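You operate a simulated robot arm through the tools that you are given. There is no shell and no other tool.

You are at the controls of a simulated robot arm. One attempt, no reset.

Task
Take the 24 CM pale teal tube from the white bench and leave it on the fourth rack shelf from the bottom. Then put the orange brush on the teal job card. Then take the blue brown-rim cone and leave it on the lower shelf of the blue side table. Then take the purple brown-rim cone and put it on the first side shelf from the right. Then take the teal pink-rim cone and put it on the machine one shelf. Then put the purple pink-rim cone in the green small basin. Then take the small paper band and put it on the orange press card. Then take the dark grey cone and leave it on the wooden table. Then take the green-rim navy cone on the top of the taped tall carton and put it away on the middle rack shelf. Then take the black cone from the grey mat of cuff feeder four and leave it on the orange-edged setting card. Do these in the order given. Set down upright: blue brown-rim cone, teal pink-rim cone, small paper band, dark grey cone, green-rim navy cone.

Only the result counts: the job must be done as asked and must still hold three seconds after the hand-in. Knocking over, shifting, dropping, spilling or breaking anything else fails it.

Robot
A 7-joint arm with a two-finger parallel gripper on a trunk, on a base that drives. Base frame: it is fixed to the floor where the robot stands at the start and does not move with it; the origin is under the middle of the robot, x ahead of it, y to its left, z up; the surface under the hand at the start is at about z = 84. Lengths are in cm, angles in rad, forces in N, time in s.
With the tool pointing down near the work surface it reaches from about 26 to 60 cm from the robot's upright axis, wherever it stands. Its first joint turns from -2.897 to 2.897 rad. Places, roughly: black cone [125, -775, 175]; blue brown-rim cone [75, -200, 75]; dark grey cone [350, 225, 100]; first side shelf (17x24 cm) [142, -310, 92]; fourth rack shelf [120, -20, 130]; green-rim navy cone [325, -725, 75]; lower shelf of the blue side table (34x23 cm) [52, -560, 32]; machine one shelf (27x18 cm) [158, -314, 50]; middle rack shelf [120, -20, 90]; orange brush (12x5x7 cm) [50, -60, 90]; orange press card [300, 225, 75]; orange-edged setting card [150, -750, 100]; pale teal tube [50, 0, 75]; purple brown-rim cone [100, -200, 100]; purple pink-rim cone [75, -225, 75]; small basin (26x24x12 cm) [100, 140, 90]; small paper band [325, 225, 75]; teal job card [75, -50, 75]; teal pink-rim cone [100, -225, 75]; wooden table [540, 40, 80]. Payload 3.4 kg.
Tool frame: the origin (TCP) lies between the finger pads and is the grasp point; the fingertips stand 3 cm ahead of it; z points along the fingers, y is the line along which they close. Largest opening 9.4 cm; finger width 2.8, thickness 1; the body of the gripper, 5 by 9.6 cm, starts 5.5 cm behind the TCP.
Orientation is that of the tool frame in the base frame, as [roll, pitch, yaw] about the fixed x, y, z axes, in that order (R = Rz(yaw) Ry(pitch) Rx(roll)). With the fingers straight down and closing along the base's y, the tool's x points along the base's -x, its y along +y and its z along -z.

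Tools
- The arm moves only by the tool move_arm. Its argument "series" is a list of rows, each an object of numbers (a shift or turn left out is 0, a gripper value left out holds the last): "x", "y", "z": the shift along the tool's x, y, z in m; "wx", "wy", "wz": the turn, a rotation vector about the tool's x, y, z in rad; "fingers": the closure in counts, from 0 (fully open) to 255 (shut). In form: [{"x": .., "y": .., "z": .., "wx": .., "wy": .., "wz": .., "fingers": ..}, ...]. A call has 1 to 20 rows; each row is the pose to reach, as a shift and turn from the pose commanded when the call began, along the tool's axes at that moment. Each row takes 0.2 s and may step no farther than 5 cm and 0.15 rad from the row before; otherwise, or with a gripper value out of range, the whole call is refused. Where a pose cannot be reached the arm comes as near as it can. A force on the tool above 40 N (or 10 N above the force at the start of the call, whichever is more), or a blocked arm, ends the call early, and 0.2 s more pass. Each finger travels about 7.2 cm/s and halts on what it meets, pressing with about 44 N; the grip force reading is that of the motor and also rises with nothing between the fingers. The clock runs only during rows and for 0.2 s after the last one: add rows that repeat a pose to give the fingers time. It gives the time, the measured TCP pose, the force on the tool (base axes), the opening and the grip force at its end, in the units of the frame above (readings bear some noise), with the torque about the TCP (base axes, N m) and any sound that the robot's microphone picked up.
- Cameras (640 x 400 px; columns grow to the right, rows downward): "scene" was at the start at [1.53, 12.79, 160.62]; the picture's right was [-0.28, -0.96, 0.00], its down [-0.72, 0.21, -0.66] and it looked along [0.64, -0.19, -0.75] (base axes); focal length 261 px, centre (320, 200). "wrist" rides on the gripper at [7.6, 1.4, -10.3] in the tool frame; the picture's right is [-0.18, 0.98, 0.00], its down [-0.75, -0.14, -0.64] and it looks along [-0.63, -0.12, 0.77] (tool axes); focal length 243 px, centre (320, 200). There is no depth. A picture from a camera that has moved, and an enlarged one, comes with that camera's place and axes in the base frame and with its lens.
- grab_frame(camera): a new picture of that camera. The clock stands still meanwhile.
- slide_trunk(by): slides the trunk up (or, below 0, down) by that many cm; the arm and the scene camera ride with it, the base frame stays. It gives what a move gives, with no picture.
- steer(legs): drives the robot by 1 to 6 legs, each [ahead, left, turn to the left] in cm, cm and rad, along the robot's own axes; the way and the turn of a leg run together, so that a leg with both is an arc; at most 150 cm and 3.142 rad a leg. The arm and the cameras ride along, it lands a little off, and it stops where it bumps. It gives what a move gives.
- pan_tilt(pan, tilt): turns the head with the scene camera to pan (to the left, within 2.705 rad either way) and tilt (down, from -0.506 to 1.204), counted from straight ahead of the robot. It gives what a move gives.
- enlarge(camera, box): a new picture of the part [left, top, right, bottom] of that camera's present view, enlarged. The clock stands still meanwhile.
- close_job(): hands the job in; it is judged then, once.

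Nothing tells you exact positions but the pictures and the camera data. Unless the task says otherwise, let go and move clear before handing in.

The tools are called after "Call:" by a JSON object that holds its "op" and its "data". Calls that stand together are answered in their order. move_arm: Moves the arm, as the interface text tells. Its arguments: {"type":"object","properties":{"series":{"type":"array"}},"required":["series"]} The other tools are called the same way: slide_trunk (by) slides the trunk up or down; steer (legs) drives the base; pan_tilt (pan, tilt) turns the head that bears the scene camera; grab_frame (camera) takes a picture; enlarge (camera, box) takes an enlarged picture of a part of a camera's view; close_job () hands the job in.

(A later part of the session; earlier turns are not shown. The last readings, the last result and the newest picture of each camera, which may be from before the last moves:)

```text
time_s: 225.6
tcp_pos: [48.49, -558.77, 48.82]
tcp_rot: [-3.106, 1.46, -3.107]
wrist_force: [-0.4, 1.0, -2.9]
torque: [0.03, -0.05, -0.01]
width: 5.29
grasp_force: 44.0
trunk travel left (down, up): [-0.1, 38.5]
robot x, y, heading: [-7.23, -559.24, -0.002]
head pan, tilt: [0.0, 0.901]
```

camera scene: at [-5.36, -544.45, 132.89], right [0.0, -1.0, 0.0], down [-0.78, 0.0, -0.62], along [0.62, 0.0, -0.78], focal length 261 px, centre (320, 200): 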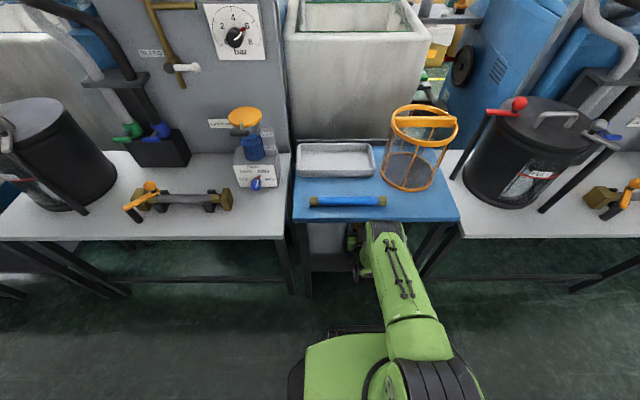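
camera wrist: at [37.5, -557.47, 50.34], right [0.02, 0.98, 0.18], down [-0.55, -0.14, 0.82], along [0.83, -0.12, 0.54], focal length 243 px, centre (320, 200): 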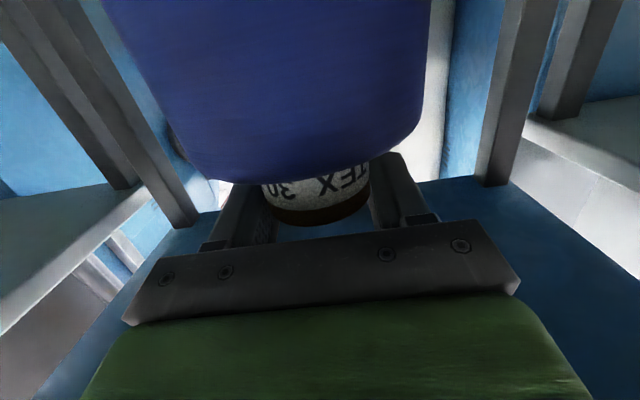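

Call:
{"op": "move_arm", "data": {"series": [{"x": 0.0025, "z": 0.0003}, {"x": 0.005, "z": 0.0005}, {"x": 0.005, "z": 0.0005}, {"x": 0.005, "z": 0.0005}]}}

Call:
{"op": "move_arm", "data": {"series": [{"x": 0.0025, "z": 0.0003}, {"x": 0.005, "z": 0.0005}, {"x": 0.005, "z": 0.0005}, {"x": 0.005, "z": 0.0005}]}}

Call:
{"op": "move_arm", "data": {"series": [{"x": 0.0025, "z": 0.0003}, {"x": 0.005, "z": 0.0005}, {"x": 0.005, "z": 0.0005}, {"x": 0.005, "z": 0.0005}]}}

Call:
{"op": "grab_frame", "data": {"camera": "wrist"}}

```text
time_s: 226.6
tcp_pos: [48.3, -558.9, 48.28]
tcp_rot: [-3.107, 1.459, -3.11]
wrist_force: [-0.4, -1.1, -3.1]
torque: [0.04, -0.02, 0.01]
width: 5.27
grasp_force: 43.9
trunk travel left (down, up): [-0.1, 38.5]
robot x, y, heading: [-7.08, -559.29, 0.001]
head pan, tilt: [0.0, 0.901]
```

```text
time_s: 227.6
tcp_pos: [48.34, -558.95, 48.29]
tcp_rot: [-3.105, 1.469, -3.107]
wrist_force: [-6.8, -0.7, 26.7]
torque: [0.16, 0.34, 0.08]
width: 5.28
grasp_force: 44.0
trunk travel left (down, up): [-0.1, 38.5]
robot x, y, heading: [-7.06, -559.23, -0.004]
head pan, tilt: [0.0, 0.901]
```

```text
time_s: 228.0
tcp_pos: [48.69, -558.85, 48.23]
tcp_rot: [-3.093, 1.479, -3.096]
wrist_force: [0.6, -0.1, 8.4]
torque: [0.04, -0.5, 0.02]
width: 5.27
grasp_force: 44.1
trunk travel left (down, up): [-0.1, 38.5]
robot x, y, heading: [-7.08, -559.52, -0.003]
head pan, tilt: [0.0, 0.901]
stopped in row 2: the force on the tool passed its limit at 41 N (the readings are from after the stop); the commanded pose is now the measured one
```

```text
taken
camera wrist: at [37.8, -557.53, 41.51], right [0.02, 0.98, 0.18], down [-0.57, -0.14, 0.81], along [0.82, -0.12, 0.56], focal length 243 px, centre (320, 200)
```

wrist: 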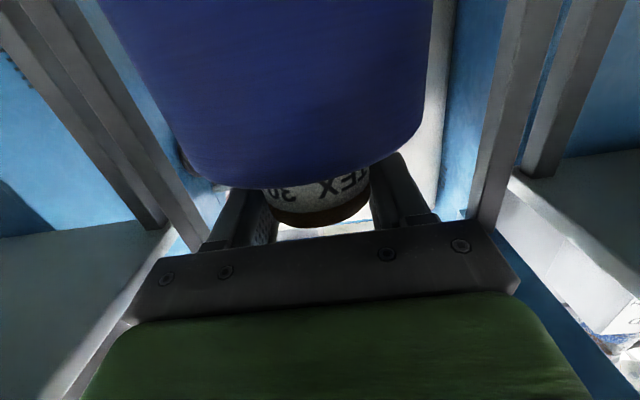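

Contact with the shelf at TCP z≈48.3 (so the cone is ≈16.5 cm tall). Easing the pressure and opening slowly.

Call:
{"op": "move_arm", "data": {"series": [{"x": -0.001}, {"x": -0.001}, {"x": -0.001, "fingers": 180}, {"x": -0.001, "fingers": 130}, {"x": -0.001, "fingers": 80}, {"x": -0.001, "fingers": 30}, {"x": -0.001, "fingers": 0}, {"x": -0.001, "fingers": 0}]}}

Call:
{"op": "grab_frame", "data": {"camera": "wrist"}}

```text
time_s: 229.8
tcp_pos: [48.53, -558.95, 48.06]
tcp_rot: [-3.097, 1.471, -3.101]
wrist_force: [-0.8, -0.7, 0.2]
torque: [-0.01, -0.03, 0.04]
width: 9.38
grasp_force: 0.0
trunk travel left (down, up): [-0.1, 38.5]
robot x, y, heading: [-7.08, -559.48, -0.001]
head pan, tilt: [0.0, 0.901]
```

```text
taken
camera wrist: at [37.66, -557.53, 41.43], right [0.02, 0.98, 0.18], down [-0.56, -0.14, 0.81], along [0.83, -0.12, 0.55], focal length 243 px, centre (320, 200)
```

wrist: 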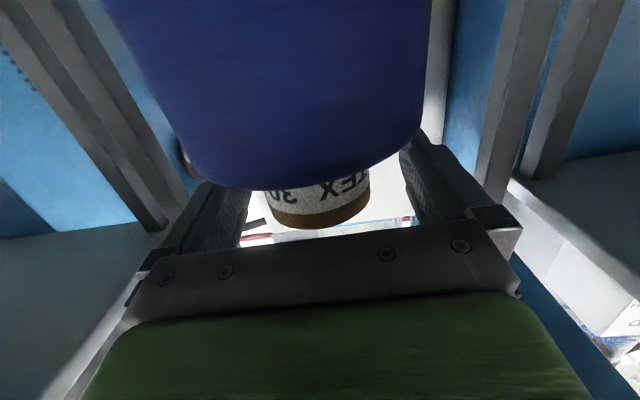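

Cone stands. Raise 6 mm and back straight out with the base.

Call:
{"op": "move_arm", "data": {"series": [{"x": -0.003}, {"x": -0.006}, {"x": -0.006}]}}

Call:
{"op": "steer", "data": {"legs": [[-38, 0, 0]]}}

Call:
{"op": "pan_tilt", "data": {"pan": 0.0, "tilt": 0.6}}

Call:
{"op": "enlarge", "data": {"camera": "scene", "box": [280, 180, 440, 300]}}

```text
time_s: 230.6
tcp_pos: [48.65, -558.86, 48.62]
tcp_rot: [-3.097, 1.472, -3.1]
wrist_force: [0.6, -0.2, -1.0]
torque: [-0.01, -0.02, -0.01]
width: 9.41
grasp_force: 0.1
trunk travel left (down, up): [-0.1, 38.5]
robot x, y, heading: [-6.85, -559.53, -0.006]
head pan, tilt: [0.0, 0.901]
```

```text
time_s: 233.0
tcp_pos: [10.72, -558.71, 48.64]
tcp_rot: [-3.098, 1.472, -3.096]
wrist_force: [0.6, -0.2, -0.6]
torque: [0.02, 0.01, 0.0]
width: 9.39
grasp_force: 0.1
trunk travel left (down, up): [-0.1, 38.5]
robot x, y, heading: [-44.99, -559.77, 0.001]
head pan, tilt: [0.0, 0.901]
```

```text
time_s: 233.8
tcp_pos: [10.62, -558.61, 48.63]
tcp_rot: [-3.098, 1.471, -3.096]
wrist_force: [0.2, -0.1, 0.4]
torque: [0.0, 0.01, -0.02]
width: 9.39
grasp_force: 0.0
trunk travel left (down, up): [-0.1, 38.5]
robot x, y, heading: [-44.91, -559.42, 0.005]
head pan, tilt: [0.0, 0.6]
```

```text
3.33 times, centred on (360, 240) of scene
camera zoom: at [-42.07, -544.36, 135.36], right [0.0, -1.0, 0.0], down [-0.57, 0.0, -0.82], along [0.82, 0.0, -0.57], focal length 870 px, centre (187, 67)
```

zoom: 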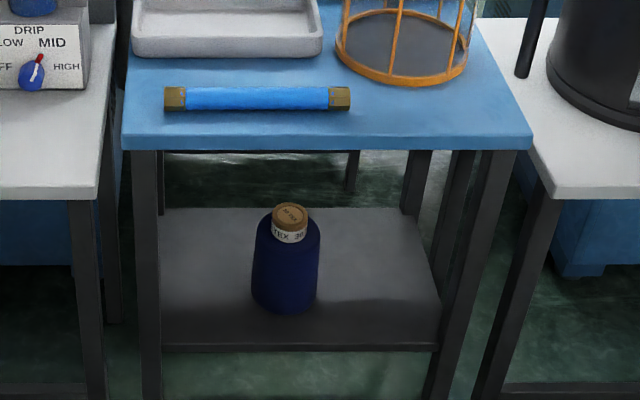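

The blue brown-rim cone stands upright on the lower shelf. Returning to the cart: raise the trunk, face -y, reverse up the corridor, and strafe in front of the cart.

Call:
{"op": "slide_trunk", "data": {"by": 27.4}}

Call:
{"op": "steer", "data": {"legs": [[0, 0, -1.573], [-150, 0, 0], [-150, 0, 0], [-135, 0, 0]]}}

```text
time_s: 236.6
tcp_pos: [10.82, -558.58, 75.95]
tcp_rot: [-3.097, 1.471, -3.096]
wrist_force: [-0.1, 0.5, 0.2]
torque: [0.01, 0.01, -0.05]
width: 9.41
grasp_force: 0.1
trunk travel left (down, up): [-27.5, 11.1]
robot x, y, heading: [-45.34, -559.23, -0.006]
head pan, tilt: [0.0, 0.6]
```

```text
time_s: 261.3
tcp_pos: [-49.09, -179.48, 75.83]
tcp_rot: [-3.1, 1.471, 1.631]
wrist_force: [0.2, -0.3, 0.2]
torque: [0.0, -0.03, 0.02]
width: 9.4
grasp_force: 0.0
trunk travel left (down, up): [-27.5, 11.1]
robot x, y, heading: [-50.63, -123.94, -1.559]
head pan, tilt: [0.0, 0.6]
```

Call:
{"op": "move_arm", "data": {"series": [{"x": -0.045, "z": -0.0045}, {"x": -0.09, "z": -0.009}, {"x": -0.135, "z": -0.0135}, {"x": -0.18, "z": -0.018}, {"x": -0.22, "z": -0.022}, {"x": -0.22, "z": -0.022}]}}

Call:
{"op": "steer", "data": {"legs": [[0, 71, -0.006], [0, 71, -0.006]]}}

Call:
{"op": "pan_tilt", "data": {"pan": 0.0, "tilt": 0.9}}

Call:
{"op": "grab_frame", "data": {"camera": "scene"}}

```text
time_s: 262.7
tcp_pos: [-48.87, -179.47, 98.11]
tcp_rot: [-3.096, 1.47, 1.629]
wrist_force: [0.1, -0.5, 0.0]
torque: [0.02, 0.02, 0.01]
width: 9.43
grasp_force: 0.0
trunk travel left (down, up): [-27.5, 11.1]
robot x, y, heading: [-50.41, -123.99, -1.556]
head pan, tilt: [0.0, 0.6]
```

```text
time_s: 270.1
tcp_pos: [92.59, -178.82, 98.04]
tcp_rot: [-3.094, 1.472, 1.618]
wrist_force: [-0.3, -0.6, 0.4]
torque: [-0.02, -0.01, -0.05]
width: 9.4
grasp_force: 0.0
trunk travel left (down, up): [-27.5, 11.1]
robot x, y, heading: [91.78, -123.1, -1.575]
head pan, tilt: [0.0, 0.6]
```

```text
time_s: 270.9
tcp_pos: [92.52, -178.85, 97.98]
tcp_rot: [-3.098, 1.471, 1.615]
wrist_force: [-0.5, 0.1, -0.1]
torque: [0.01, 0.01, 0.03]
width: 9.41
grasp_force: 0.1
trunk travel left (down, up): [-27.5, 11.1]
robot x, y, heading: [91.44, -122.93, -1.57]
head pan, tilt: [0.0, 0.901]
```

```text
taken
camera scene: at [106.88, -124.97, 160.19], right [-1.0, 0.0, 0.0], down [0.0, 0.78, -0.62], along [0.0, -0.62, -0.78], focal length 261 px, centre (320, 200)
```

scene: 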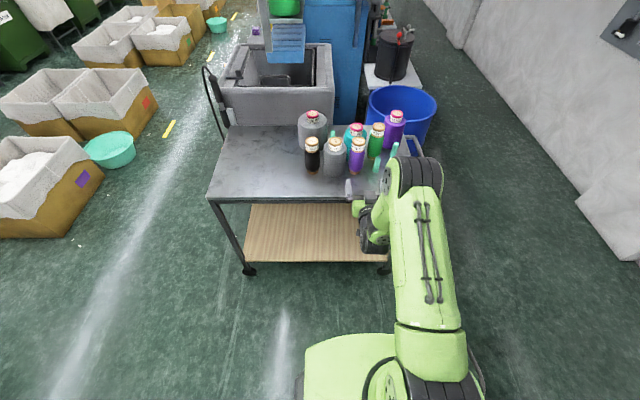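

I'll advance 12 cm, partially close the fingers (neighbouring grey cone is near), and check alignment with the wrist camera.

Call:
{"op": "move_arm", "data": {"series": [{"x": 0.01, "fingers": 50}, {"x": 0.019, "z": 0.002, "fingers": 50}, {"x": 0.019, "z": 0.002, "fingers": 50}]}}

Call:
{"op": "steer", "data": {"legs": [[13, 0, 0]]}}

Call:
{"op": "grab_frame", "data": {"camera": "wrist"}}

Call:
{"op": "enlarge", "data": {"camera": "scene", "box": [270, 110, 430, 210]}}

```text
time_s: 271.6
tcp_pos: [92.43, -178.89, 96.16]
tcp_rot: [-3.101, 1.473, 1.613]
wrist_force: [0.1, 0.0, -0.5]
torque: [-0.01, -0.02, -0.02]
width: 7.56
grasp_force: 0.0
trunk travel left (down, up): [-27.5, 11.1]
robot x, y, heading: [91.82, -123.08, -1.574]
head pan, tilt: [0.0, 0.901]
```

```text
time_s: 272.9
tcp_pos: [92.3, -191.86, 96.13]
tcp_rot: [-3.099, 1.469, 1.612]
wrist_force: [0.6, -0.2, -0.4]
torque: [0.0, -0.03, -0.01]
width: 7.58
grasp_force: 0.1
trunk travel left (down, up): [-27.5, 11.1]
robot x, y, heading: [91.35, -136.19, -1.574]
head pan, tilt: [0.0, 0.901]
```

```text
taken
camera wrist: at [93.86, -180.9, 89.53], right [0.98, -0.02, 0.18], down [-0.14, 0.56, 0.82], along [-0.12, -0.83, 0.55], focal length 243 px, centre (320, 200)
```

wrist: 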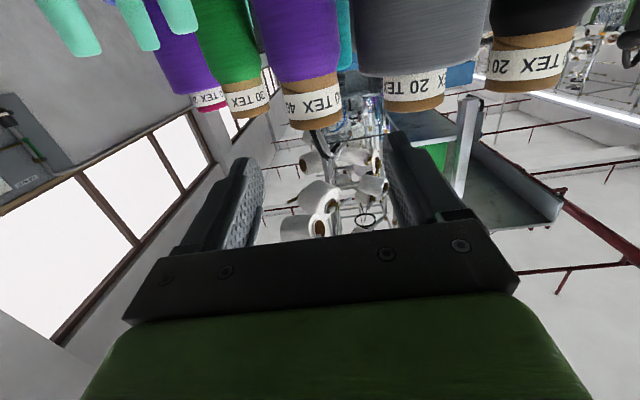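

```text
4.00 times, centred on (350, 160) of scene
camera zoom: at [106.84, -138.03, 160.18], right [-1.0, 0.0, 0.0], down [0.0, 0.78, -0.62], along [0.0, -0.62, -0.78], focal length 1044 px, centre (200, 360)
```

zoom: 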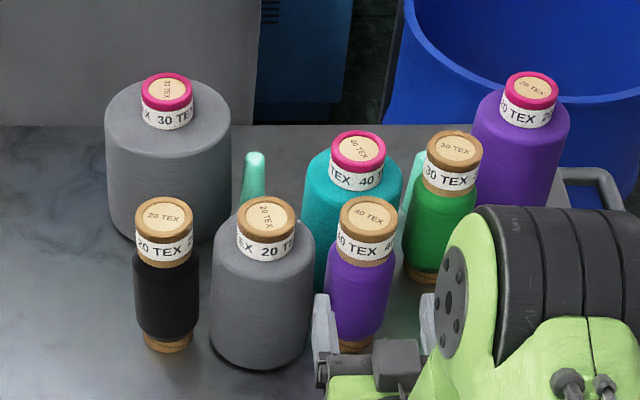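

Aligned within 5 mm. Small correction and drive onto the purple brown-rim cone's neck.

Call:
{"op": "move_arm", "data": {"series": [{"x": 0.003, "y": -0.005}, {"x": 0.003, "y": -0.005}]}}

Call:
{"op": "steer", "data": {"legs": [[9, 0, 0]]}}

Call:
{"op": "grab_frame", "data": {"camera": "wrist"}}

Call:
{"op": "enlarge", "data": {"camera": "scene", "box": [270, 130, 430, 230]}}

```text
time_s: 273.5
tcp_pos: [91.79, -191.74, 95.85]
tcp_rot: [-3.105, 1.471, 1.607]
wrist_force: [0.5, 0.6, 0.6]
torque: [0.0, 0.03, 0.02]
width: 7.57
grasp_force: 0.1
trunk travel left (down, up): [-27.5, 11.1]
robot x, y, heading: [91.53, -136.06, -1.574]
head pan, tilt: [0.0, 0.901]
```

```text
time_s: 274.6
tcp_pos: [91.89, -200.88, 95.77]
tcp_rot: [-3.099, 1.468, 1.611]
wrist_force: [-0.3, 0.1, -0.3]
torque: [0.0, 0.0, -0.01]
width: 7.56
grasp_force: 0.0
trunk travel left (down, up): [-27.5, 11.1]
robot x, y, heading: [92.3, -144.86, -1.578]
head pan, tilt: [0.0, 0.901]
```

```text
taken
camera wrist: at [93.34, -189.94, 89.25], right [0.98, -0.02, 0.18], down [-0.14, 0.56, 0.82], along [-0.12, -0.83, 0.55], focal length 243 px, centre (320, 200)
```

wrist: 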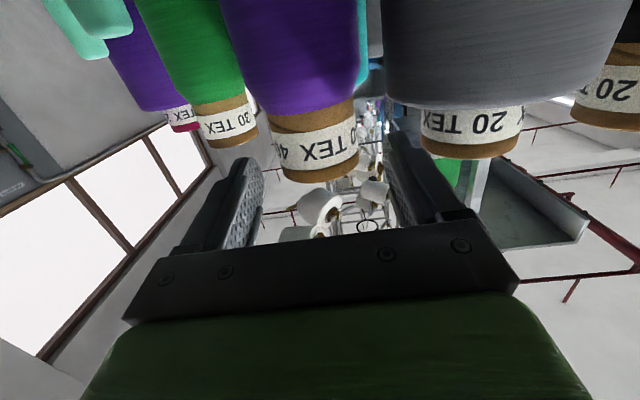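

```text
4.00 times, centred on (350, 180) of scene
camera zoom: at [106.8, -147.07, 160.18], right [-1.0, 0.0, 0.0], down [0.0, 0.78, -0.62], along [0.0, -0.62, -0.78], focal length 1044 px, centre (200, 280)
```

zoom: 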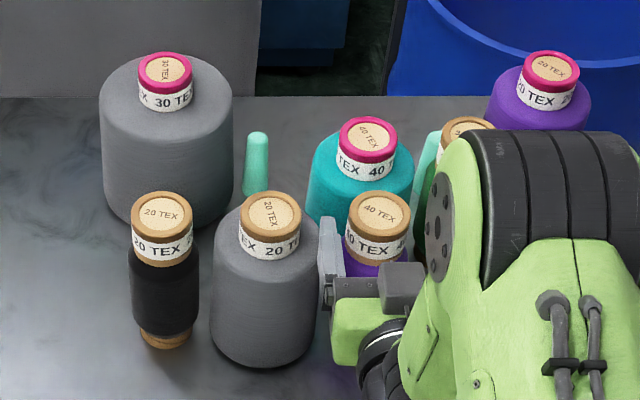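

Call:
{"op": "move_arm", "data": {"series": [{"y": -0.003}, {"y": -0.003}]}}

Call:
{"op": "steer", "data": {"legs": [[4.2, 0, 0]]}}

Call:
{"op": "grab_frame", "data": {"camera": "wrist"}}

```text
time_s: 275.2
tcp_pos: [91.54, -200.81, 96.02]
tcp_rot: [-3.101, 1.47, 1.611]
wrist_force: [0.2, -0.8, 0.5]
torque: [0.01, -0.01, 0.02]
width: 7.56
grasp_force: 0.0
trunk travel left (down, up): [-27.5, 11.1]
robot x, y, heading: [91.65, -145.17, -1.578]
head pan, tilt: [0.0, 0.901]
```

```text
time_s: 276.1
tcp_pos: [91.56, -205.1, 95.77]
tcp_rot: [-3.101, 1.471, 1.611]
wrist_force: [0.0, -1.4, 0.1]
torque: [-0.02, 0.01, 0.0]
width: 7.58
grasp_force: 0.1
trunk travel left (down, up): [-27.5, 11.1]
robot x, y, heading: [91.66, -149.0, -1.577]
head pan, tilt: [0.0, 0.901]
```

```text
taken
camera wrist: at [93.04, -194.15, 89.22], right [0.98, -0.02, 0.18], down [-0.14, 0.56, 0.82], along [-0.12, -0.83, 0.55], focal length 243 px, centre (320, 200)
```

wrist: 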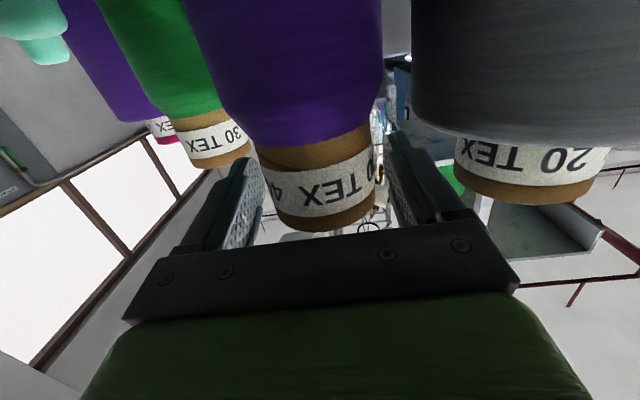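

The neck sits between the pads. Closing and lifting.

Call:
{"op": "move_arm", "data": {"series": [{"fingers": 120}, {"fingers": 255}, {"fingers": 255}, {"fingers": 255}, {"fingers": 255}]}}

Call:
{"op": "move_arm", "data": {"series": [{"x": -0.015, "z": -0.0015}, {"x": -0.03, "z": -0.003}, {"x": -0.06, "z": -0.006}, {"x": -0.1, "z": -0.01}, {"x": -0.13, "z": -0.013}, {"x": -0.13, "z": -0.013}]}}

Call:
{"op": "grab_frame", "data": {"camera": "wrist"}}

Call:
{"op": "grab_frame", "data": {"camera": "scene"}}

```text
time_s: 277.3
tcp_pos: [91.58, -204.77, 95.85]
tcp_rot: [-3.1, 1.47, 1.61]
wrist_force: [0.8, -0.3, 0.1]
torque: [0.05, 0.03, 0.03]
width: 5.22
grasp_force: 44.3
trunk travel left (down, up): [-27.5, 11.1]
robot x, y, heading: [91.51, -149.27, -1.575]
head pan, tilt: [0.0, 0.901]
```

```text
time_s: 278.7
tcp_pos: [91.62, -205.09, 109.03]
tcp_rot: [-3.1, 1.469, 1.611]
wrist_force: [0.5, 0.3, -0.2]
torque: [-0.01, -0.05, 0.0]
width: 5.24
grasp_force: 44.0
trunk travel left (down, up): [-27.5, 11.1]
robot x, y, heading: [91.64, -149.24, -1.575]
head pan, tilt: [0.0, 0.901]
```

```text
taken
camera wrist: at [93.12, -194.05, 102.48], right [0.98, -0.02, 0.18], down [-0.14, 0.56, 0.81], along [-0.12, -0.83, 0.55], focal length 243 px, centre (320, 200)
```

wrist: 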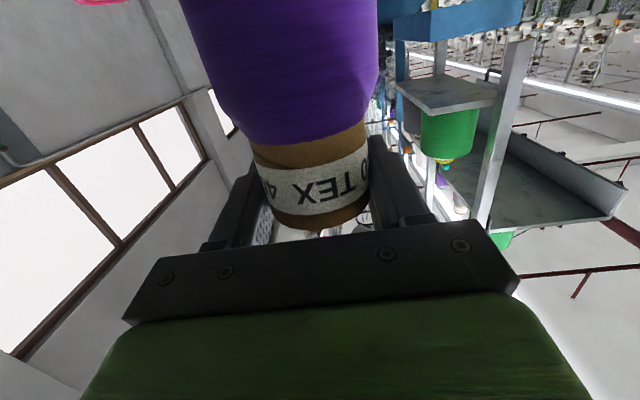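

```text
taken
camera scene: at [106.79, -151.1, 160.18], right [-1.0, 0.0, 0.0], down [0.0, 0.78, -0.62], along [0.0, -0.62, -0.78], focal length 261 px, centre (320, 200)
```

scene: 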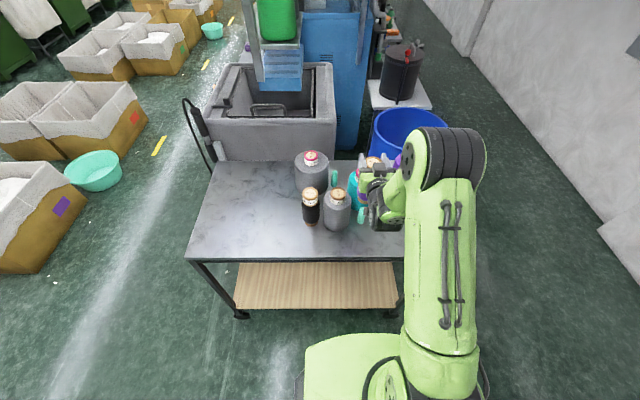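

Holding the purple brown-rim cone. Backing off, going round to the front of machine one (x≈216, y≈-312), facing -x.

Call:
{"op": "steer", "data": {"legs": [[-24, 0, 0], [0, 125, 0], [0, 0, -1.567], [0, 92, 0], [0, 92, 0]]}}

Call:
{"op": "pan_tilt", "data": {"pan": 0.0, "tilt": 0.6}}

Call:
{"op": "grab_frame", "data": {"camera": "scene"}}

```text
time_s: 299.0
tcp_pos: [161.39, -308.88, 109.08]
tcp_rot: [-3.096, 1.471, 0.055]
wrist_force: [-0.6, -0.5, -1.3]
torque: [0.04, -0.03, 0.02]
width: 5.24
grasp_force: 43.6
trunk travel left (down, up): [-27.5, 11.1]
robot x, y, heading: [217.22, -308.06, -3.135]
head pan, tilt: [0.0, 0.901]
```

```text
time_s: 299.8
tcp_pos: [161.4, -308.74, 109.14]
tcp_rot: [-3.103, 1.473, 0.051]
wrist_force: [-0.1, 0.1, -1.4]
torque: [-0.01, 0.03, 0.03]
width: 5.25
grasp_force: 44.3
trunk travel left (down, up): [-27.5, 11.1]
robot x, y, heading: [217.05, -308.09, -3.135]
head pan, tilt: [0.0, 0.6]
```

```text
taken
camera scene: at [214.29, -323.5, 162.65], right [-0.01, 1.0, 0.0], down [0.57, 0.01, -0.82], along [-0.82, -0.01, -0.57], focal length 261 px, centre (320, 200)
```

scene: 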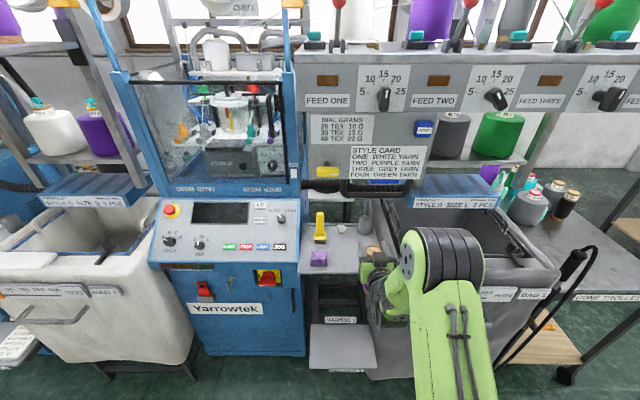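

Call:
{"op": "enlarge", "data": {"camera": "scene", "box": [280, 180, 440, 300]}}

Call:
{"op": "pan_tilt", "data": {"pan": 0.0, "tilt": 0.95}}

Call:
{"op": "grab_frame", "data": {"camera": "scene"}}

```text
3.33 times, centred on (360, 240) of scene
camera zoom: at [214.29, -323.5, 162.65], right [-0.01, 1.0, 0.0], down [0.57, 0.01, -0.82], along [-0.82, -0.01, -0.57], focal length 870 px, centre (187, 67)
```

zoom: 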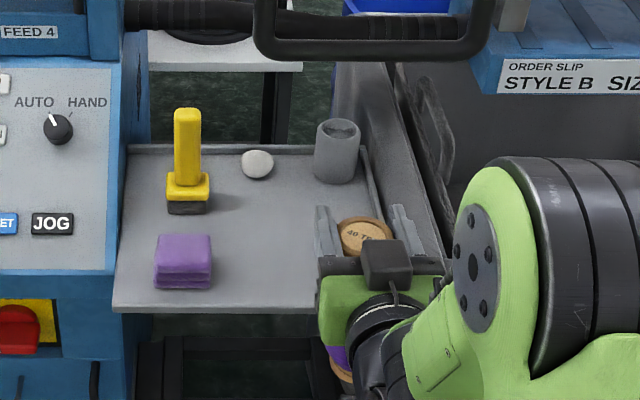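

```text
time_s: 300.6
tcp_pos: [161.24, -308.81, 108.95]
tcp_rot: [-3.098, 1.472, 0.053]
wrist_force: [-0.3, -0.5, -1.7]
torque: [0.01, 0.03, 0.0]
width: 5.24
grasp_force: 43.7
trunk travel left (down, up): [-27.5, 11.1]
robot x, y, heading: [217.15, -308.19, -3.134]
head pan, tilt: [0.0, 0.949]
```

```text
taken
camera scene: at [215.84, -323.48, 159.82], right [-0.01, 1.0, 0.0], down [0.81, 0.01, -0.58], along [-0.58, -0.01, -0.81], focal length 261 px, centre (320, 200)
```

scene: 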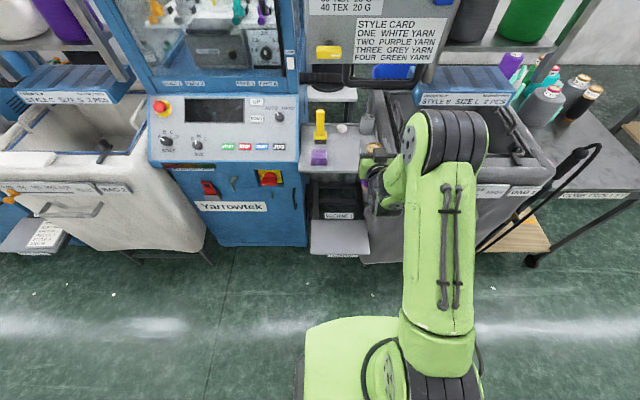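

This is the right shelf (x 130–155, y -331…-300, z≈92, yellow/purple items on its left). But the feed panel and its handle overhang at x≈163, z≈129, which the raised elbow would hit. I'll back off and reconfigure: trunk down, arm relatively higher, so the elbow sits low.

Call:
{"op": "steer", "data": {"legs": [[-25, 0, 0]]}}

Call:
{"op": "move_arm", "data": {"series": [{"x": -0.04, "z": 0.006}, {"x": -0.08, "z": 0.012}, {"x": -0.12, "z": 0.018}, {"x": -0.16, "z": 0.024}, {"x": -0.2, "z": 0.03}, {"x": -0.24, "z": 0.036}, {"x": -0.24, "z": 0.036}]}}

Call:
{"op": "slide_trunk", "data": {"by": -22}}

Call:
{"op": "pan_tilt", "data": {"pan": 0.0, "tilt": 0.6}}

Call:
{"op": "grab_frame", "data": {"camera": "scene"}}

```text
time_s: 302.5
tcp_pos: [185.51, -308.57, 109.16]
tcp_rot: [-3.107, 1.473, 0.046]
wrist_force: [0.2, 0.5, -0.8]
torque: [-0.02, 0.01, 0.01]
width: 5.22
grasp_force: 44.4
trunk travel left (down, up): [-27.5, 11.1]
robot x, y, heading: [241.26, -307.57, -3.134]
head pan, tilt: [0.0, 0.949]
stopped in leg 1: the robot was blocked; the commanded pose is now the measured one
```

```text
time_s: 304.1
tcp_pos: [179.38, -308.76, 132.6]
tcp_rot: [-3.103, 1.469, 0.05]
wrist_force: [-0.6, 0.1, -1.4]
torque: [-0.02, 0.03, -0.04]
width: 5.2
grasp_force: 43.5
trunk travel left (down, up): [-27.5, 11.1]
robot x, y, heading: [241.04, -307.96, -3.131]
head pan, tilt: [0.0, 0.949]
```

```text
time_s: 306.4
tcp_pos: [179.55, -308.73, 110.58]
tcp_rot: [-3.103, 1.471, 0.049]
wrist_force: [0.2, 0.4, -0.7]
torque: [0.0, 0.03, 0.04]
width: 5.23
grasp_force: 44.0
trunk travel left (down, up): [-5.5, 33.1]
robot x, y, heading: [241.32, -307.7, -3.136]
head pan, tilt: [0.0, 0.949]
```

```text
time_s: 307.2
tcp_pos: [179.41, -308.59, 110.54]
tcp_rot: [-3.103, 1.47, 0.051]
wrist_force: [-0.1, 0.3, -0.3]
torque: [-0.02, 0.02, -0.03]
width: 5.2
grasp_force: 44.1
trunk travel left (down, up): [-5.5, 33.1]
robot x, y, heading: [241.08, -307.86, -3.13]
head pan, tilt: [0.0, 0.6]
```

```text
taken
camera scene: at [238.36, -323.28, 140.64], right [-0.01, 1.0, 0.0], down [0.57, 0.01, -0.82], along [-0.82, -0.01, -0.57], focal length 261 px, centre (320, 200)
```

scene: 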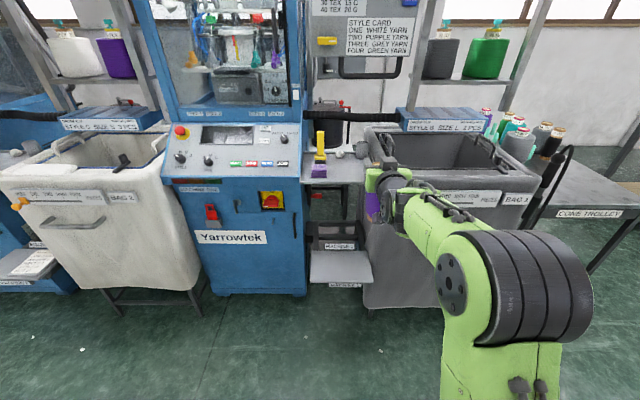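

The reverse move was blocked just at its end. I must see what's behind the robot.

Call:
{"op": "pan_tilt", "data": {"pan": 2.6, "tilt": 0.9}}

Call:
{"op": "grab_frame", "data": {"camera": "scene"}}

Call:
{"op": "pan_tilt", "data": {"pan": -2.6, "tilt": 0.9}}

Call:
{"op": "grab_frame", "data": {"camera": "scene"}}

```text
time_s: 309.6
tcp_pos: [179.39, -308.62, 110.44]
tcp_rot: [-3.104, 1.47, 0.051]
wrist_force: [0.5, 0.1, -1.0]
torque: [0.0, 0.03, -0.03]
width: 5.23
grasp_force: 44.1
trunk travel left (down, up): [-5.5, 33.1]
robot x, y, heading: [240.71, -307.66, -3.132]
head pan, tilt: [2.601, 0.901]
```

```text
taken
camera scene: at [253.7, -327.02, 138.17], right [-0.51, -0.86, 0.0], down [-0.68, 0.4, -0.62], along [0.54, -0.32, -0.78], focal length 261 px, centre (320, 200)
```

scene: 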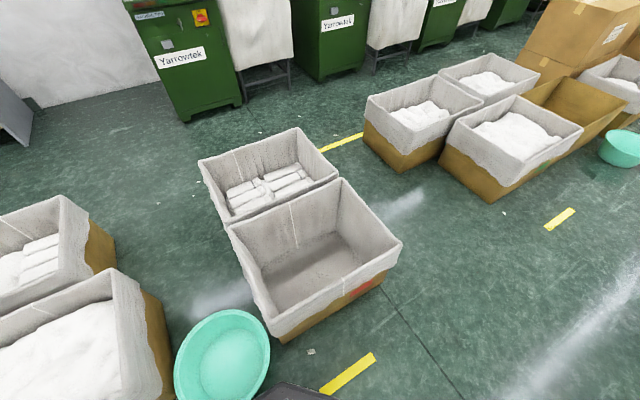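

```text
time_s: 313.6
tcp_pos: [179.44, -308.6, 110.51]
tcp_rot: [-3.103, 1.47, 0.05]
wrist_force: [0.0, -0.2, -1.0]
torque: [0.05, 0.0, -0.02]
width: 5.25
grasp_force: 43.6
trunk travel left (down, up): [-5.5, 33.1]
robot x, y, heading: [241.33, -308.21, -3.129]
head pan, tilt: [-2.601, 0.901]
```

```text
taken
camera scene: at [253.63, -319.24, 138.17], right [0.52, -0.85, 0.0], down [-0.67, -0.41, -0.62], along [0.53, 0.33, -0.78], focal length 261 px, centre (320, 200)
```

scene: 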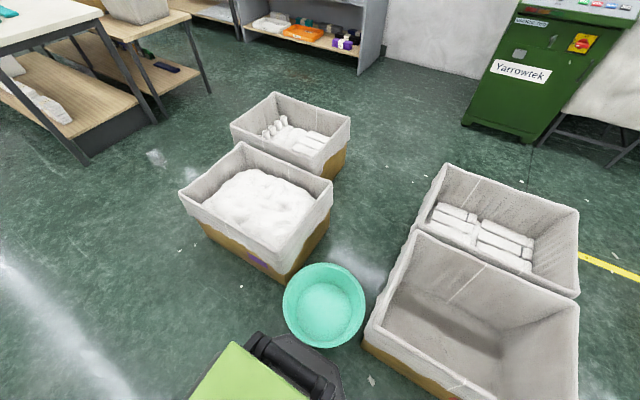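

Behind is the floor basin; comparing its position with earlier pictures ((287,-299) before, (287.5,-300) now) it has not visibly moved. I'll keep well clear of it from now on. The elbow is now low and out to the side; raising slightly and driving in over the shelf.

Call:
{"op": "move_arm", "data": {"series": [{"x": -0.01, "z": 0.001}, {"x": -0.02, "z": -0.002}, {"x": -0.02, "z": -0.002}]}}

Call:
{"op": "steer", "data": {"legs": [[18, 2, 0]]}}

Call:
{"op": "pan_tilt", "data": {"pan": 0.0, "tilt": 0.5}}

Call:
{"op": "grab_frame", "data": {"camera": "scene"}}

Call:
{"op": "enlarge", "data": {"camera": "scene", "box": [290, 100, 450, 220]}}

```text
time_s: 314.4
tcp_pos: [179.43, -308.73, 112.61]
tcp_rot: [-3.104, 1.469, 0.051]
wrist_force: [-0.4, -0.7, -0.7]
torque: [0.02, 0.03, 0.0]
width: 5.25
grasp_force: 44.2
trunk travel left (down, up): [-5.5, 33.1]
robot x, y, heading: [241.45, -307.78, -3.136]
head pan, tilt: [-2.601, 0.901]
```

```text
time_s: 316.0
tcp_pos: [161.32, -310.9, 112.54]
tcp_rot: [-3.103, 1.47, 0.052]
wrist_force: [-0.4, 0.2, 0.2]
torque: [-0.01, 0.03, 0.02]
width: 5.22
grasp_force: 44.2
trunk travel left (down, up): [-5.5, 33.1]
robot x, y, heading: [223.27, -310.26, -3.128]
head pan, tilt: [-2.601, 0.901]
```

```text
time_s: 318.3
tcp_pos: [161.56, -310.95, 112.49]
tcp_rot: [-3.102, 1.469, 0.052]
wrist_force: [0.3, 0.8, -0.8]
torque: [-0.03, 0.05, 0.0]
width: 5.22
grasp_force: 43.8
trunk travel left (down, up): [-5.5, 33.1]
robot x, y, heading: [223.0, -310.05, -3.129]
head pan, tilt: [0.0, 0.499]
```

```text
taken
camera scene: at [220.15, -325.47, 141.55], right [-0.01, 1.0, 0.0], down [0.48, 0.01, -0.88], along [-0.88, -0.01, -0.48], focal length 261 px, centre (320, 200)
```

scene: 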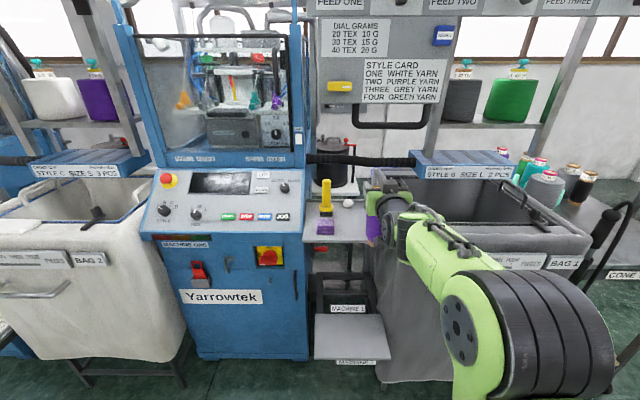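

```text
3.33 times, centred on (370, 160) of scene
camera zoom: at [220.15, -325.47, 141.55], right [-0.01, 1.0, 0.0], down [0.48, 0.01, -0.88], along [-0.88, -0.01, -0.48], focal length 870 px, centre (153, 333)
```

zoom: 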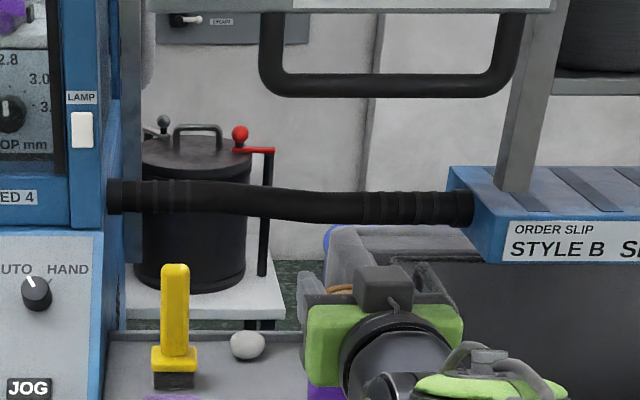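

The path below the handle (z≈129) and in front of the hose is clear. Driving the last 15 cm.

Call:
{"op": "steer", "data": {"legs": [[15, 0, 0]]}}

Call:
{"op": "pan_tilt", "data": {"pan": 0.0, "tilt": 0.7}}

Call:
{"op": "enlarge", "data": {"camera": "scene", "box": [280, 90, 440, 210]}}

Call:
{"op": "grab_frame", "data": {"camera": "wrist"}}

```text
time_s: 319.7
tcp_pos: [146.2, -311.09, 112.49]
tcp_rot: [-3.104, 1.468, 0.052]
wrist_force: [-0.6, -0.5, 0.1]
torque: [0.04, 0.04, 0.02]
width: 5.23
grasp_force: 44.1
trunk travel left (down, up): [-5.5, 33.1]
robot x, y, heading: [207.92, -310.02, -3.127]
head pan, tilt: [0.0, 0.499]
```

```text
time_s: 320.4
tcp_pos: [146.34, -311.15, 112.51]
tcp_rot: [-3.103, 1.47, 0.052]
wrist_force: [0.1, 0.2, 0.4]
torque: [0.0, 0.0, 0.01]
width: 5.22
grasp_force: 43.9
trunk travel left (down, up): [-5.5, 33.1]
robot x, y, heading: [208.18, -310.19, -3.133]
head pan, tilt: [0.0, 0.7]
```

```text
3.33 times, centred on (360, 150) of scene
camera zoom: at [205.63, -325.64, 139.79], right [-0.01, 1.0, 0.0], down [0.64, 0.01, -0.77], along [-0.77, -0.01, -0.64], focal length 870 px, centre (187, 367)
```

zoom: 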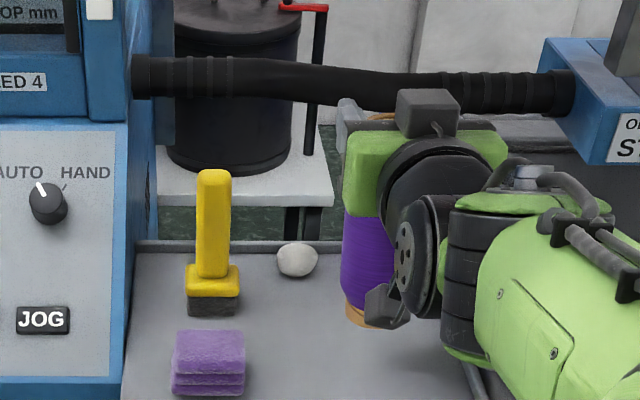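

```text
taken
camera wrist: at [157.41, -312.46, 105.96], right [-0.01, -0.98, 0.18], down [0.56, 0.15, 0.81], along [-0.83, 0.1, 0.55], focal length 243 px, centre (320, 200)
```

wrist: 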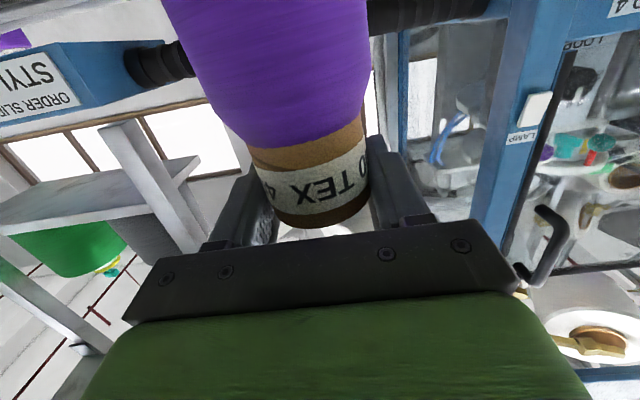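

The cone hovers ≈3.5 cm above the shelf, clear of the other items. Lowering.

Call:
{"op": "move_arm", "data": {"series": [{"x": 0.01, "z": 0.001}, {"x": 0.02, "z": 0.002}, {"x": 0.025, "z": 0.0025}, {"x": 0.025, "z": 0.0025}]}}

Call:
{"op": "move_arm", "data": {"series": [{"x": 0.0025, "z": 0.0003}, {"x": 0.005, "z": 0.0005}, {"x": 0.005, "z": 0.0005}, {"x": 0.005, "z": 0.0005}]}}

```text
time_s: 321.4
tcp_pos: [146.28, -311.13, 110.06]
tcp_rot: [-3.104, 1.471, 0.054]
wrist_force: [0.0, 1.3, 0.4]
torque: [-0.02, 0.0, 0.04]
width: 5.26
grasp_force: 43.9
trunk travel left (down, up): [-5.5, 33.1]
robot x, y, heading: [208.05, -310.3, -3.129]
head pan, tilt: [0.0, 0.7]
```

```text
time_s: 322.4
tcp_pos: [146.39, -311.08, 109.49]
tcp_rot: [-3.102, 1.469, 0.054]
wrist_force: [0.8, 0.7, 0.5]
torque: [0.04, 0.01, -0.02]
width: 5.23
grasp_force: 43.1
trunk travel left (down, up): [-5.5, 33.1]
robot x, y, heading: [208.35, -310.11, -3.129]
head pan, tilt: [0.0, 0.7]
```

Call:
{"op": "move_arm", "data": {"series": [{"x": 0.0025, "z": 0.0003}, {"x": 0.005, "z": 0.0005}, {"x": 0.005, "z": 0.0005}, {"x": 0.005, "z": 0.0005}]}}

Call:
{"op": "enlarge", "data": {"camera": "scene", "box": [320, 120, 440, 210]}}

```text
time_s: 323.4
tcp_pos: [146.37, -311.11, 109.01]
tcp_rot: [-3.104, 1.469, 0.051]
wrist_force: [-1.0, -0.4, -1.1]
torque: [0.0, -0.01, 0.01]
width: 5.22
grasp_force: 44.3
trunk travel left (down, up): [-5.5, 33.1]
robot x, y, heading: [207.92, -310.34, -3.132]
head pan, tilt: [0.0, 0.7]
```

```text
4.44 times, centred on (380, 165) of scene
camera zoom: at [205.64, -325.64, 139.78], right [-0.01, 1.0, 0.0], down [0.64, 0.01, -0.76], along [-0.76, -0.01, -0.64], focal length 1160 px, centre (53, 356)
```

zoom: 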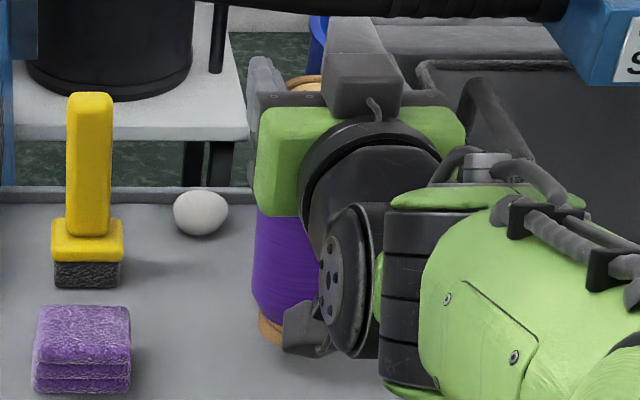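

Call:
{"op": "move_arm", "data": {"series": [{"x": 0.0025, "z": 0.0003}, {"x": 0.005, "z": 0.0005}, {"x": 0.005, "z": 0.0005}, {"x": 0.005, "z": 0.0005}]}}

```text
time_s: 324.4
tcp_pos: [146.26, -311.18, 108.56]
tcp_rot: [-3.104, 1.468, 0.052]
wrist_force: [-0.4, -0.8, -0.6]
torque: [-0.01, 0.07, -0.02]
width: 5.24
grasp_force: 44.0
trunk travel left (down, up): [-5.5, 33.1]
robot x, y, heading: [208.13, -310.2, -3.127]
head pan, tilt: [0.0, 0.7]
```

Call:
{"op": "move_arm", "data": {"series": [{"x": 0.0025, "z": 0.0003}, {"x": 0.005, "z": 0.0005}, {"x": 0.005, "z": 0.0005}, {"x": 0.005, "z": 0.0005}]}}

```text
time_s: 325.4
tcp_pos: [146.38, -311.2, 107.94]
tcp_rot: [-3.103, 1.47, 0.052]
wrist_force: [0.2, -1.1, -0.7]
torque: [0.01, 0.01, -0.03]
width: 5.23
grasp_force: 43.9
trunk travel left (down, up): [-5.5, 33.1]
robot x, y, heading: [207.98, -310.21, -3.132]
head pan, tilt: [0.0, 0.7]
```

Call:
{"op": "move_arm", "data": {"series": [{"x": 0.0025, "z": 0.0003}, {"x": 0.005, "z": 0.0005}, {"x": 0.005, "z": 0.0005}, {"x": 0.005, "z": 0.0005}]}}

Call:
{"op": "enlarge", "data": {"camera": "scene", "box": [320, 120, 440, 210]}}

```text
time_s: 326.4
tcp_pos: [146.35, -311.18, 107.54]
tcp_rot: [-3.104, 1.47, 0.053]
wrist_force: [-0.3, -0.3, -0.3]
torque: [0.01, 0.05, 0.0]
width: 5.22
grasp_force: 43.7
trunk travel left (down, up): [-5.5, 33.1]
robot x, y, heading: [208.43, -310.19, -3.129]
head pan, tilt: [0.0, 0.7]
```

```text
4.44 times, centred on (380, 165) of scene
camera zoom: at [205.64, -325.64, 139.78], right [-0.01, 1.0, 0.0], down [0.64, 0.01, -0.76], along [-0.76, -0.01, -0.64], focal length 1160 px, centre (53, 356)
```

zoom: 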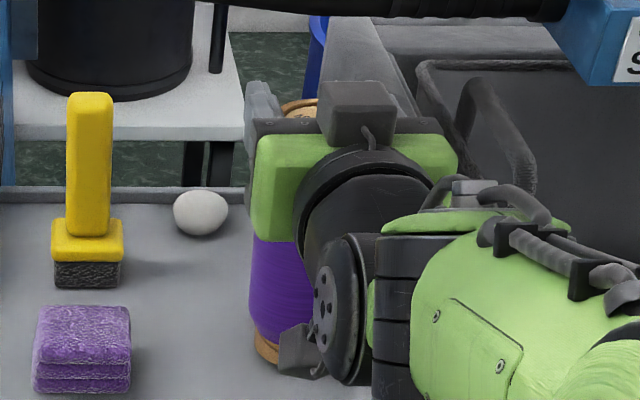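

Call:
{"op": "move_arm", "data": {"series": [{"x": 0.0025, "z": 0.0003}, {"x": 0.005, "z": 0.0005}, {"x": 0.005, "z": 0.0005}, {"x": 0.005, "z": 0.0005}]}}

```text
time_s: 327.4
tcp_pos: [146.25, -311.22, 107.03]
tcp_rot: [-3.101, 1.472, 0.053]
wrist_force: [-0.3, -0.1, 1.8]
torque: [0.03, 0.08, 0.0]
width: 5.22
grasp_force: 44.3
trunk travel left (down, up): [-5.5, 33.1]
robot x, y, heading: [208.03, -310.4, -3.126]
head pan, tilt: [0.0, 0.7]
```

Call:
{"op": "move_arm", "data": {"series": [{"x": 0.0015, "z": 0.0002}, {"x": 0.003, "z": 0.0003}, {"x": 0.003, "z": 0.0003}, {"x": 0.003, "z": 0.0003}]}}

```text
time_s: 328.4
tcp_pos: [146.54, -311.07, 107.0]
tcp_rot: [-3.102, 1.477, 0.051]
wrist_force: [-3.0, 1.1, 17.5]
torque: [-0.16, 0.6, -0.08]
width: 5.21
grasp_force: 44.1
trunk travel left (down, up): [-5.5, 33.1]
robot x, y, heading: [207.94, -310.36, -3.129]
head pan, tilt: [0.0, 0.7]
```

Contact with the shelf. Relieving a little and opening (to 7.6 cm), then checking.

Call:
{"op": "move_arm", "data": {"series": [{"x": -0.0025}, {"x": -0.0025}, {"x": -0.0025, "fingers": 180}, {"x": -0.0025, "fingers": 130}, {"x": -0.0025, "fingers": 80}, {"x": -0.0025, "fingers": 40}, {"x": -0.0025, "fingers": 40}]}}

Call:
{"op": "grab_frame", "data": {"camera": "wrist"}}

```text
time_s: 330.0
tcp_pos: [146.33, -311.24, 106.98]
tcp_rot: [-3.104, 1.471, 0.051]
wrist_force: [-0.2, 0.3, -0.7]
torque: [0.0, 0.01, 0.01]
width: 7.92
grasp_force: 0.2
trunk travel left (down, up): [-5.5, 33.1]
robot x, y, heading: [208.11, -310.29, -3.132]
head pan, tilt: [0.0, 0.7]
```

```text
taken
camera wrist: at [157.42, -312.45, 100.36], right [-0.01, -0.98, 0.18], down [0.56, 0.15, 0.82], along [-0.83, 0.1, 0.55], focal length 243 px, centre (320, 200)
```

wrist: 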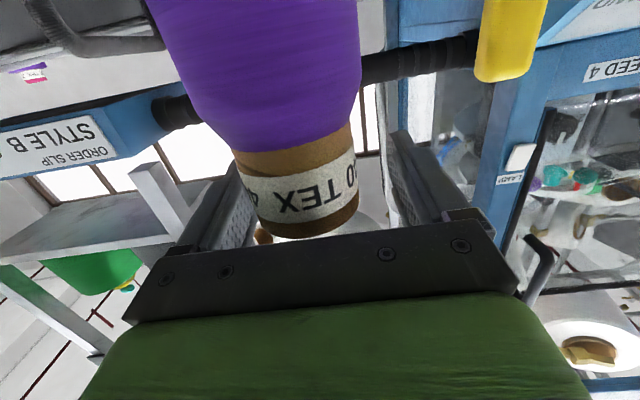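

The neck has shifted slightly toward one finger; checking that the cone is standing upright and not leaning.

Call:
{"op": "enlarge", "data": {"camera": "scene", "box": [320, 110, 440, 210]}}

Call:
{"op": "pan_tilt", "data": {"pan": 0.6, "tilt": 0.6}}

Call:
{"op": "grab_frame", "data": {"camera": "scene"}}

```text
4.00 times, centred on (380, 160) of scene
camera zoom: at [205.65, -325.64, 139.78], right [-0.01, 1.0, 0.0], down [0.64, 0.01, -0.76], along [-0.76, -0.01, -0.64], focal length 1044 px, centre (80, 360)
```

zoom: 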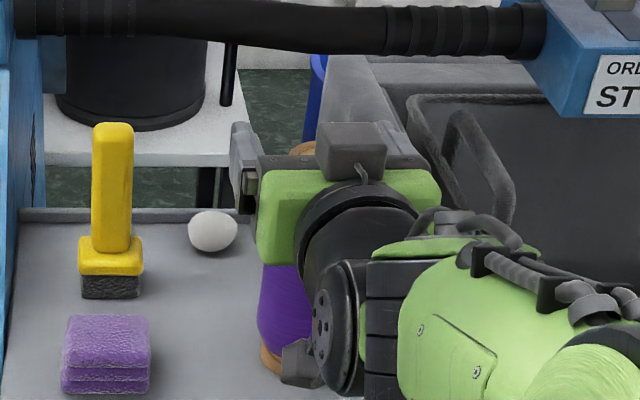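

```text
time_s: 331.0
tcp_pos: [146.36, -311.2, 107.0]
tcp_rot: [-3.103, 1.471, 0.053]
wrist_force: [-0.4, 0.2, -0.3]
torque: [0.02, -0.01, 0.0]
width: 7.96
grasp_force: 0.1
trunk travel left (down, up): [-5.5, 33.1]
robot x, y, heading: [207.95, -310.16, -3.126]
head pan, tilt: [0.6, 0.6]
```

```text
taken
camera scene: at [206.9, -330.61, 140.64], right [-0.57, 0.82, 0.0], down [0.46, 0.32, -0.82], along [-0.68, -0.47, -0.57], focal length 261 px, centre (320, 200)
```

scene: 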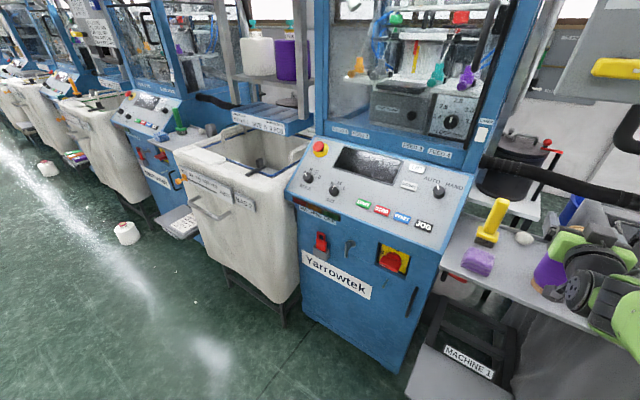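

Call:
{"op": "enlarge", "data": {"camera": "scene", "box": [470, 190, 640, 320]}}

```text
3.08 times, centred on (555, 255) of scene
camera zoom: at [206.9, -330.61, 140.64], right [-0.57, 0.82, 0.0], down [0.46, 0.32, -0.82], along [-0.68, -0.47, -0.57], focal length 803 px, centre (-403, 31)
```

zoom: 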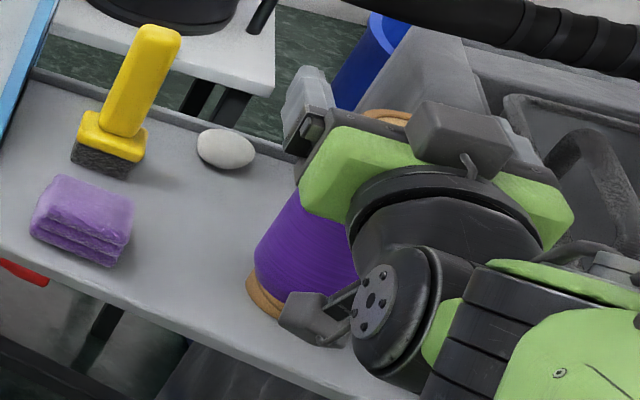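

Call:
{"op": "move_arm", "data": {"series": [{"fingers": 20}, {"fingers": 0}, {"fingers": 0}, {"fingers": 0}]}}

Call:
{"op": "grab_frame", "data": {"camera": "wrist"}}

```text
time_s: 332.0
tcp_pos: [146.36, -311.08, 106.91]
tcp_rot: [-3.103, 1.471, 0.053]
wrist_force: [-0.3, -0.1, 0.3]
torque: [0.0, -0.02, 0.02]
width: 9.41
grasp_force: 0.1
trunk travel left (down, up): [-5.5, 33.1]
robot x, y, heading: [208.12, -309.88, -3.124]
head pan, tilt: [0.6, 0.6]
```

```text
taken
camera wrist: at [157.41, -312.44, 100.38], right [-0.01, -0.98, 0.18], down [0.56, 0.15, 0.81], along [-0.83, 0.1, 0.55], focal length 243 px, centre (320, 200)
```

wrist: 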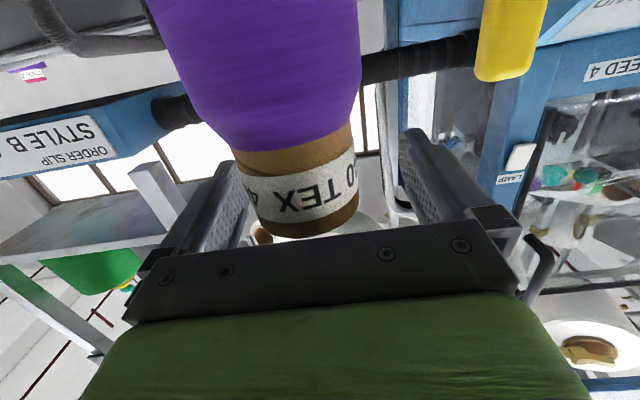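

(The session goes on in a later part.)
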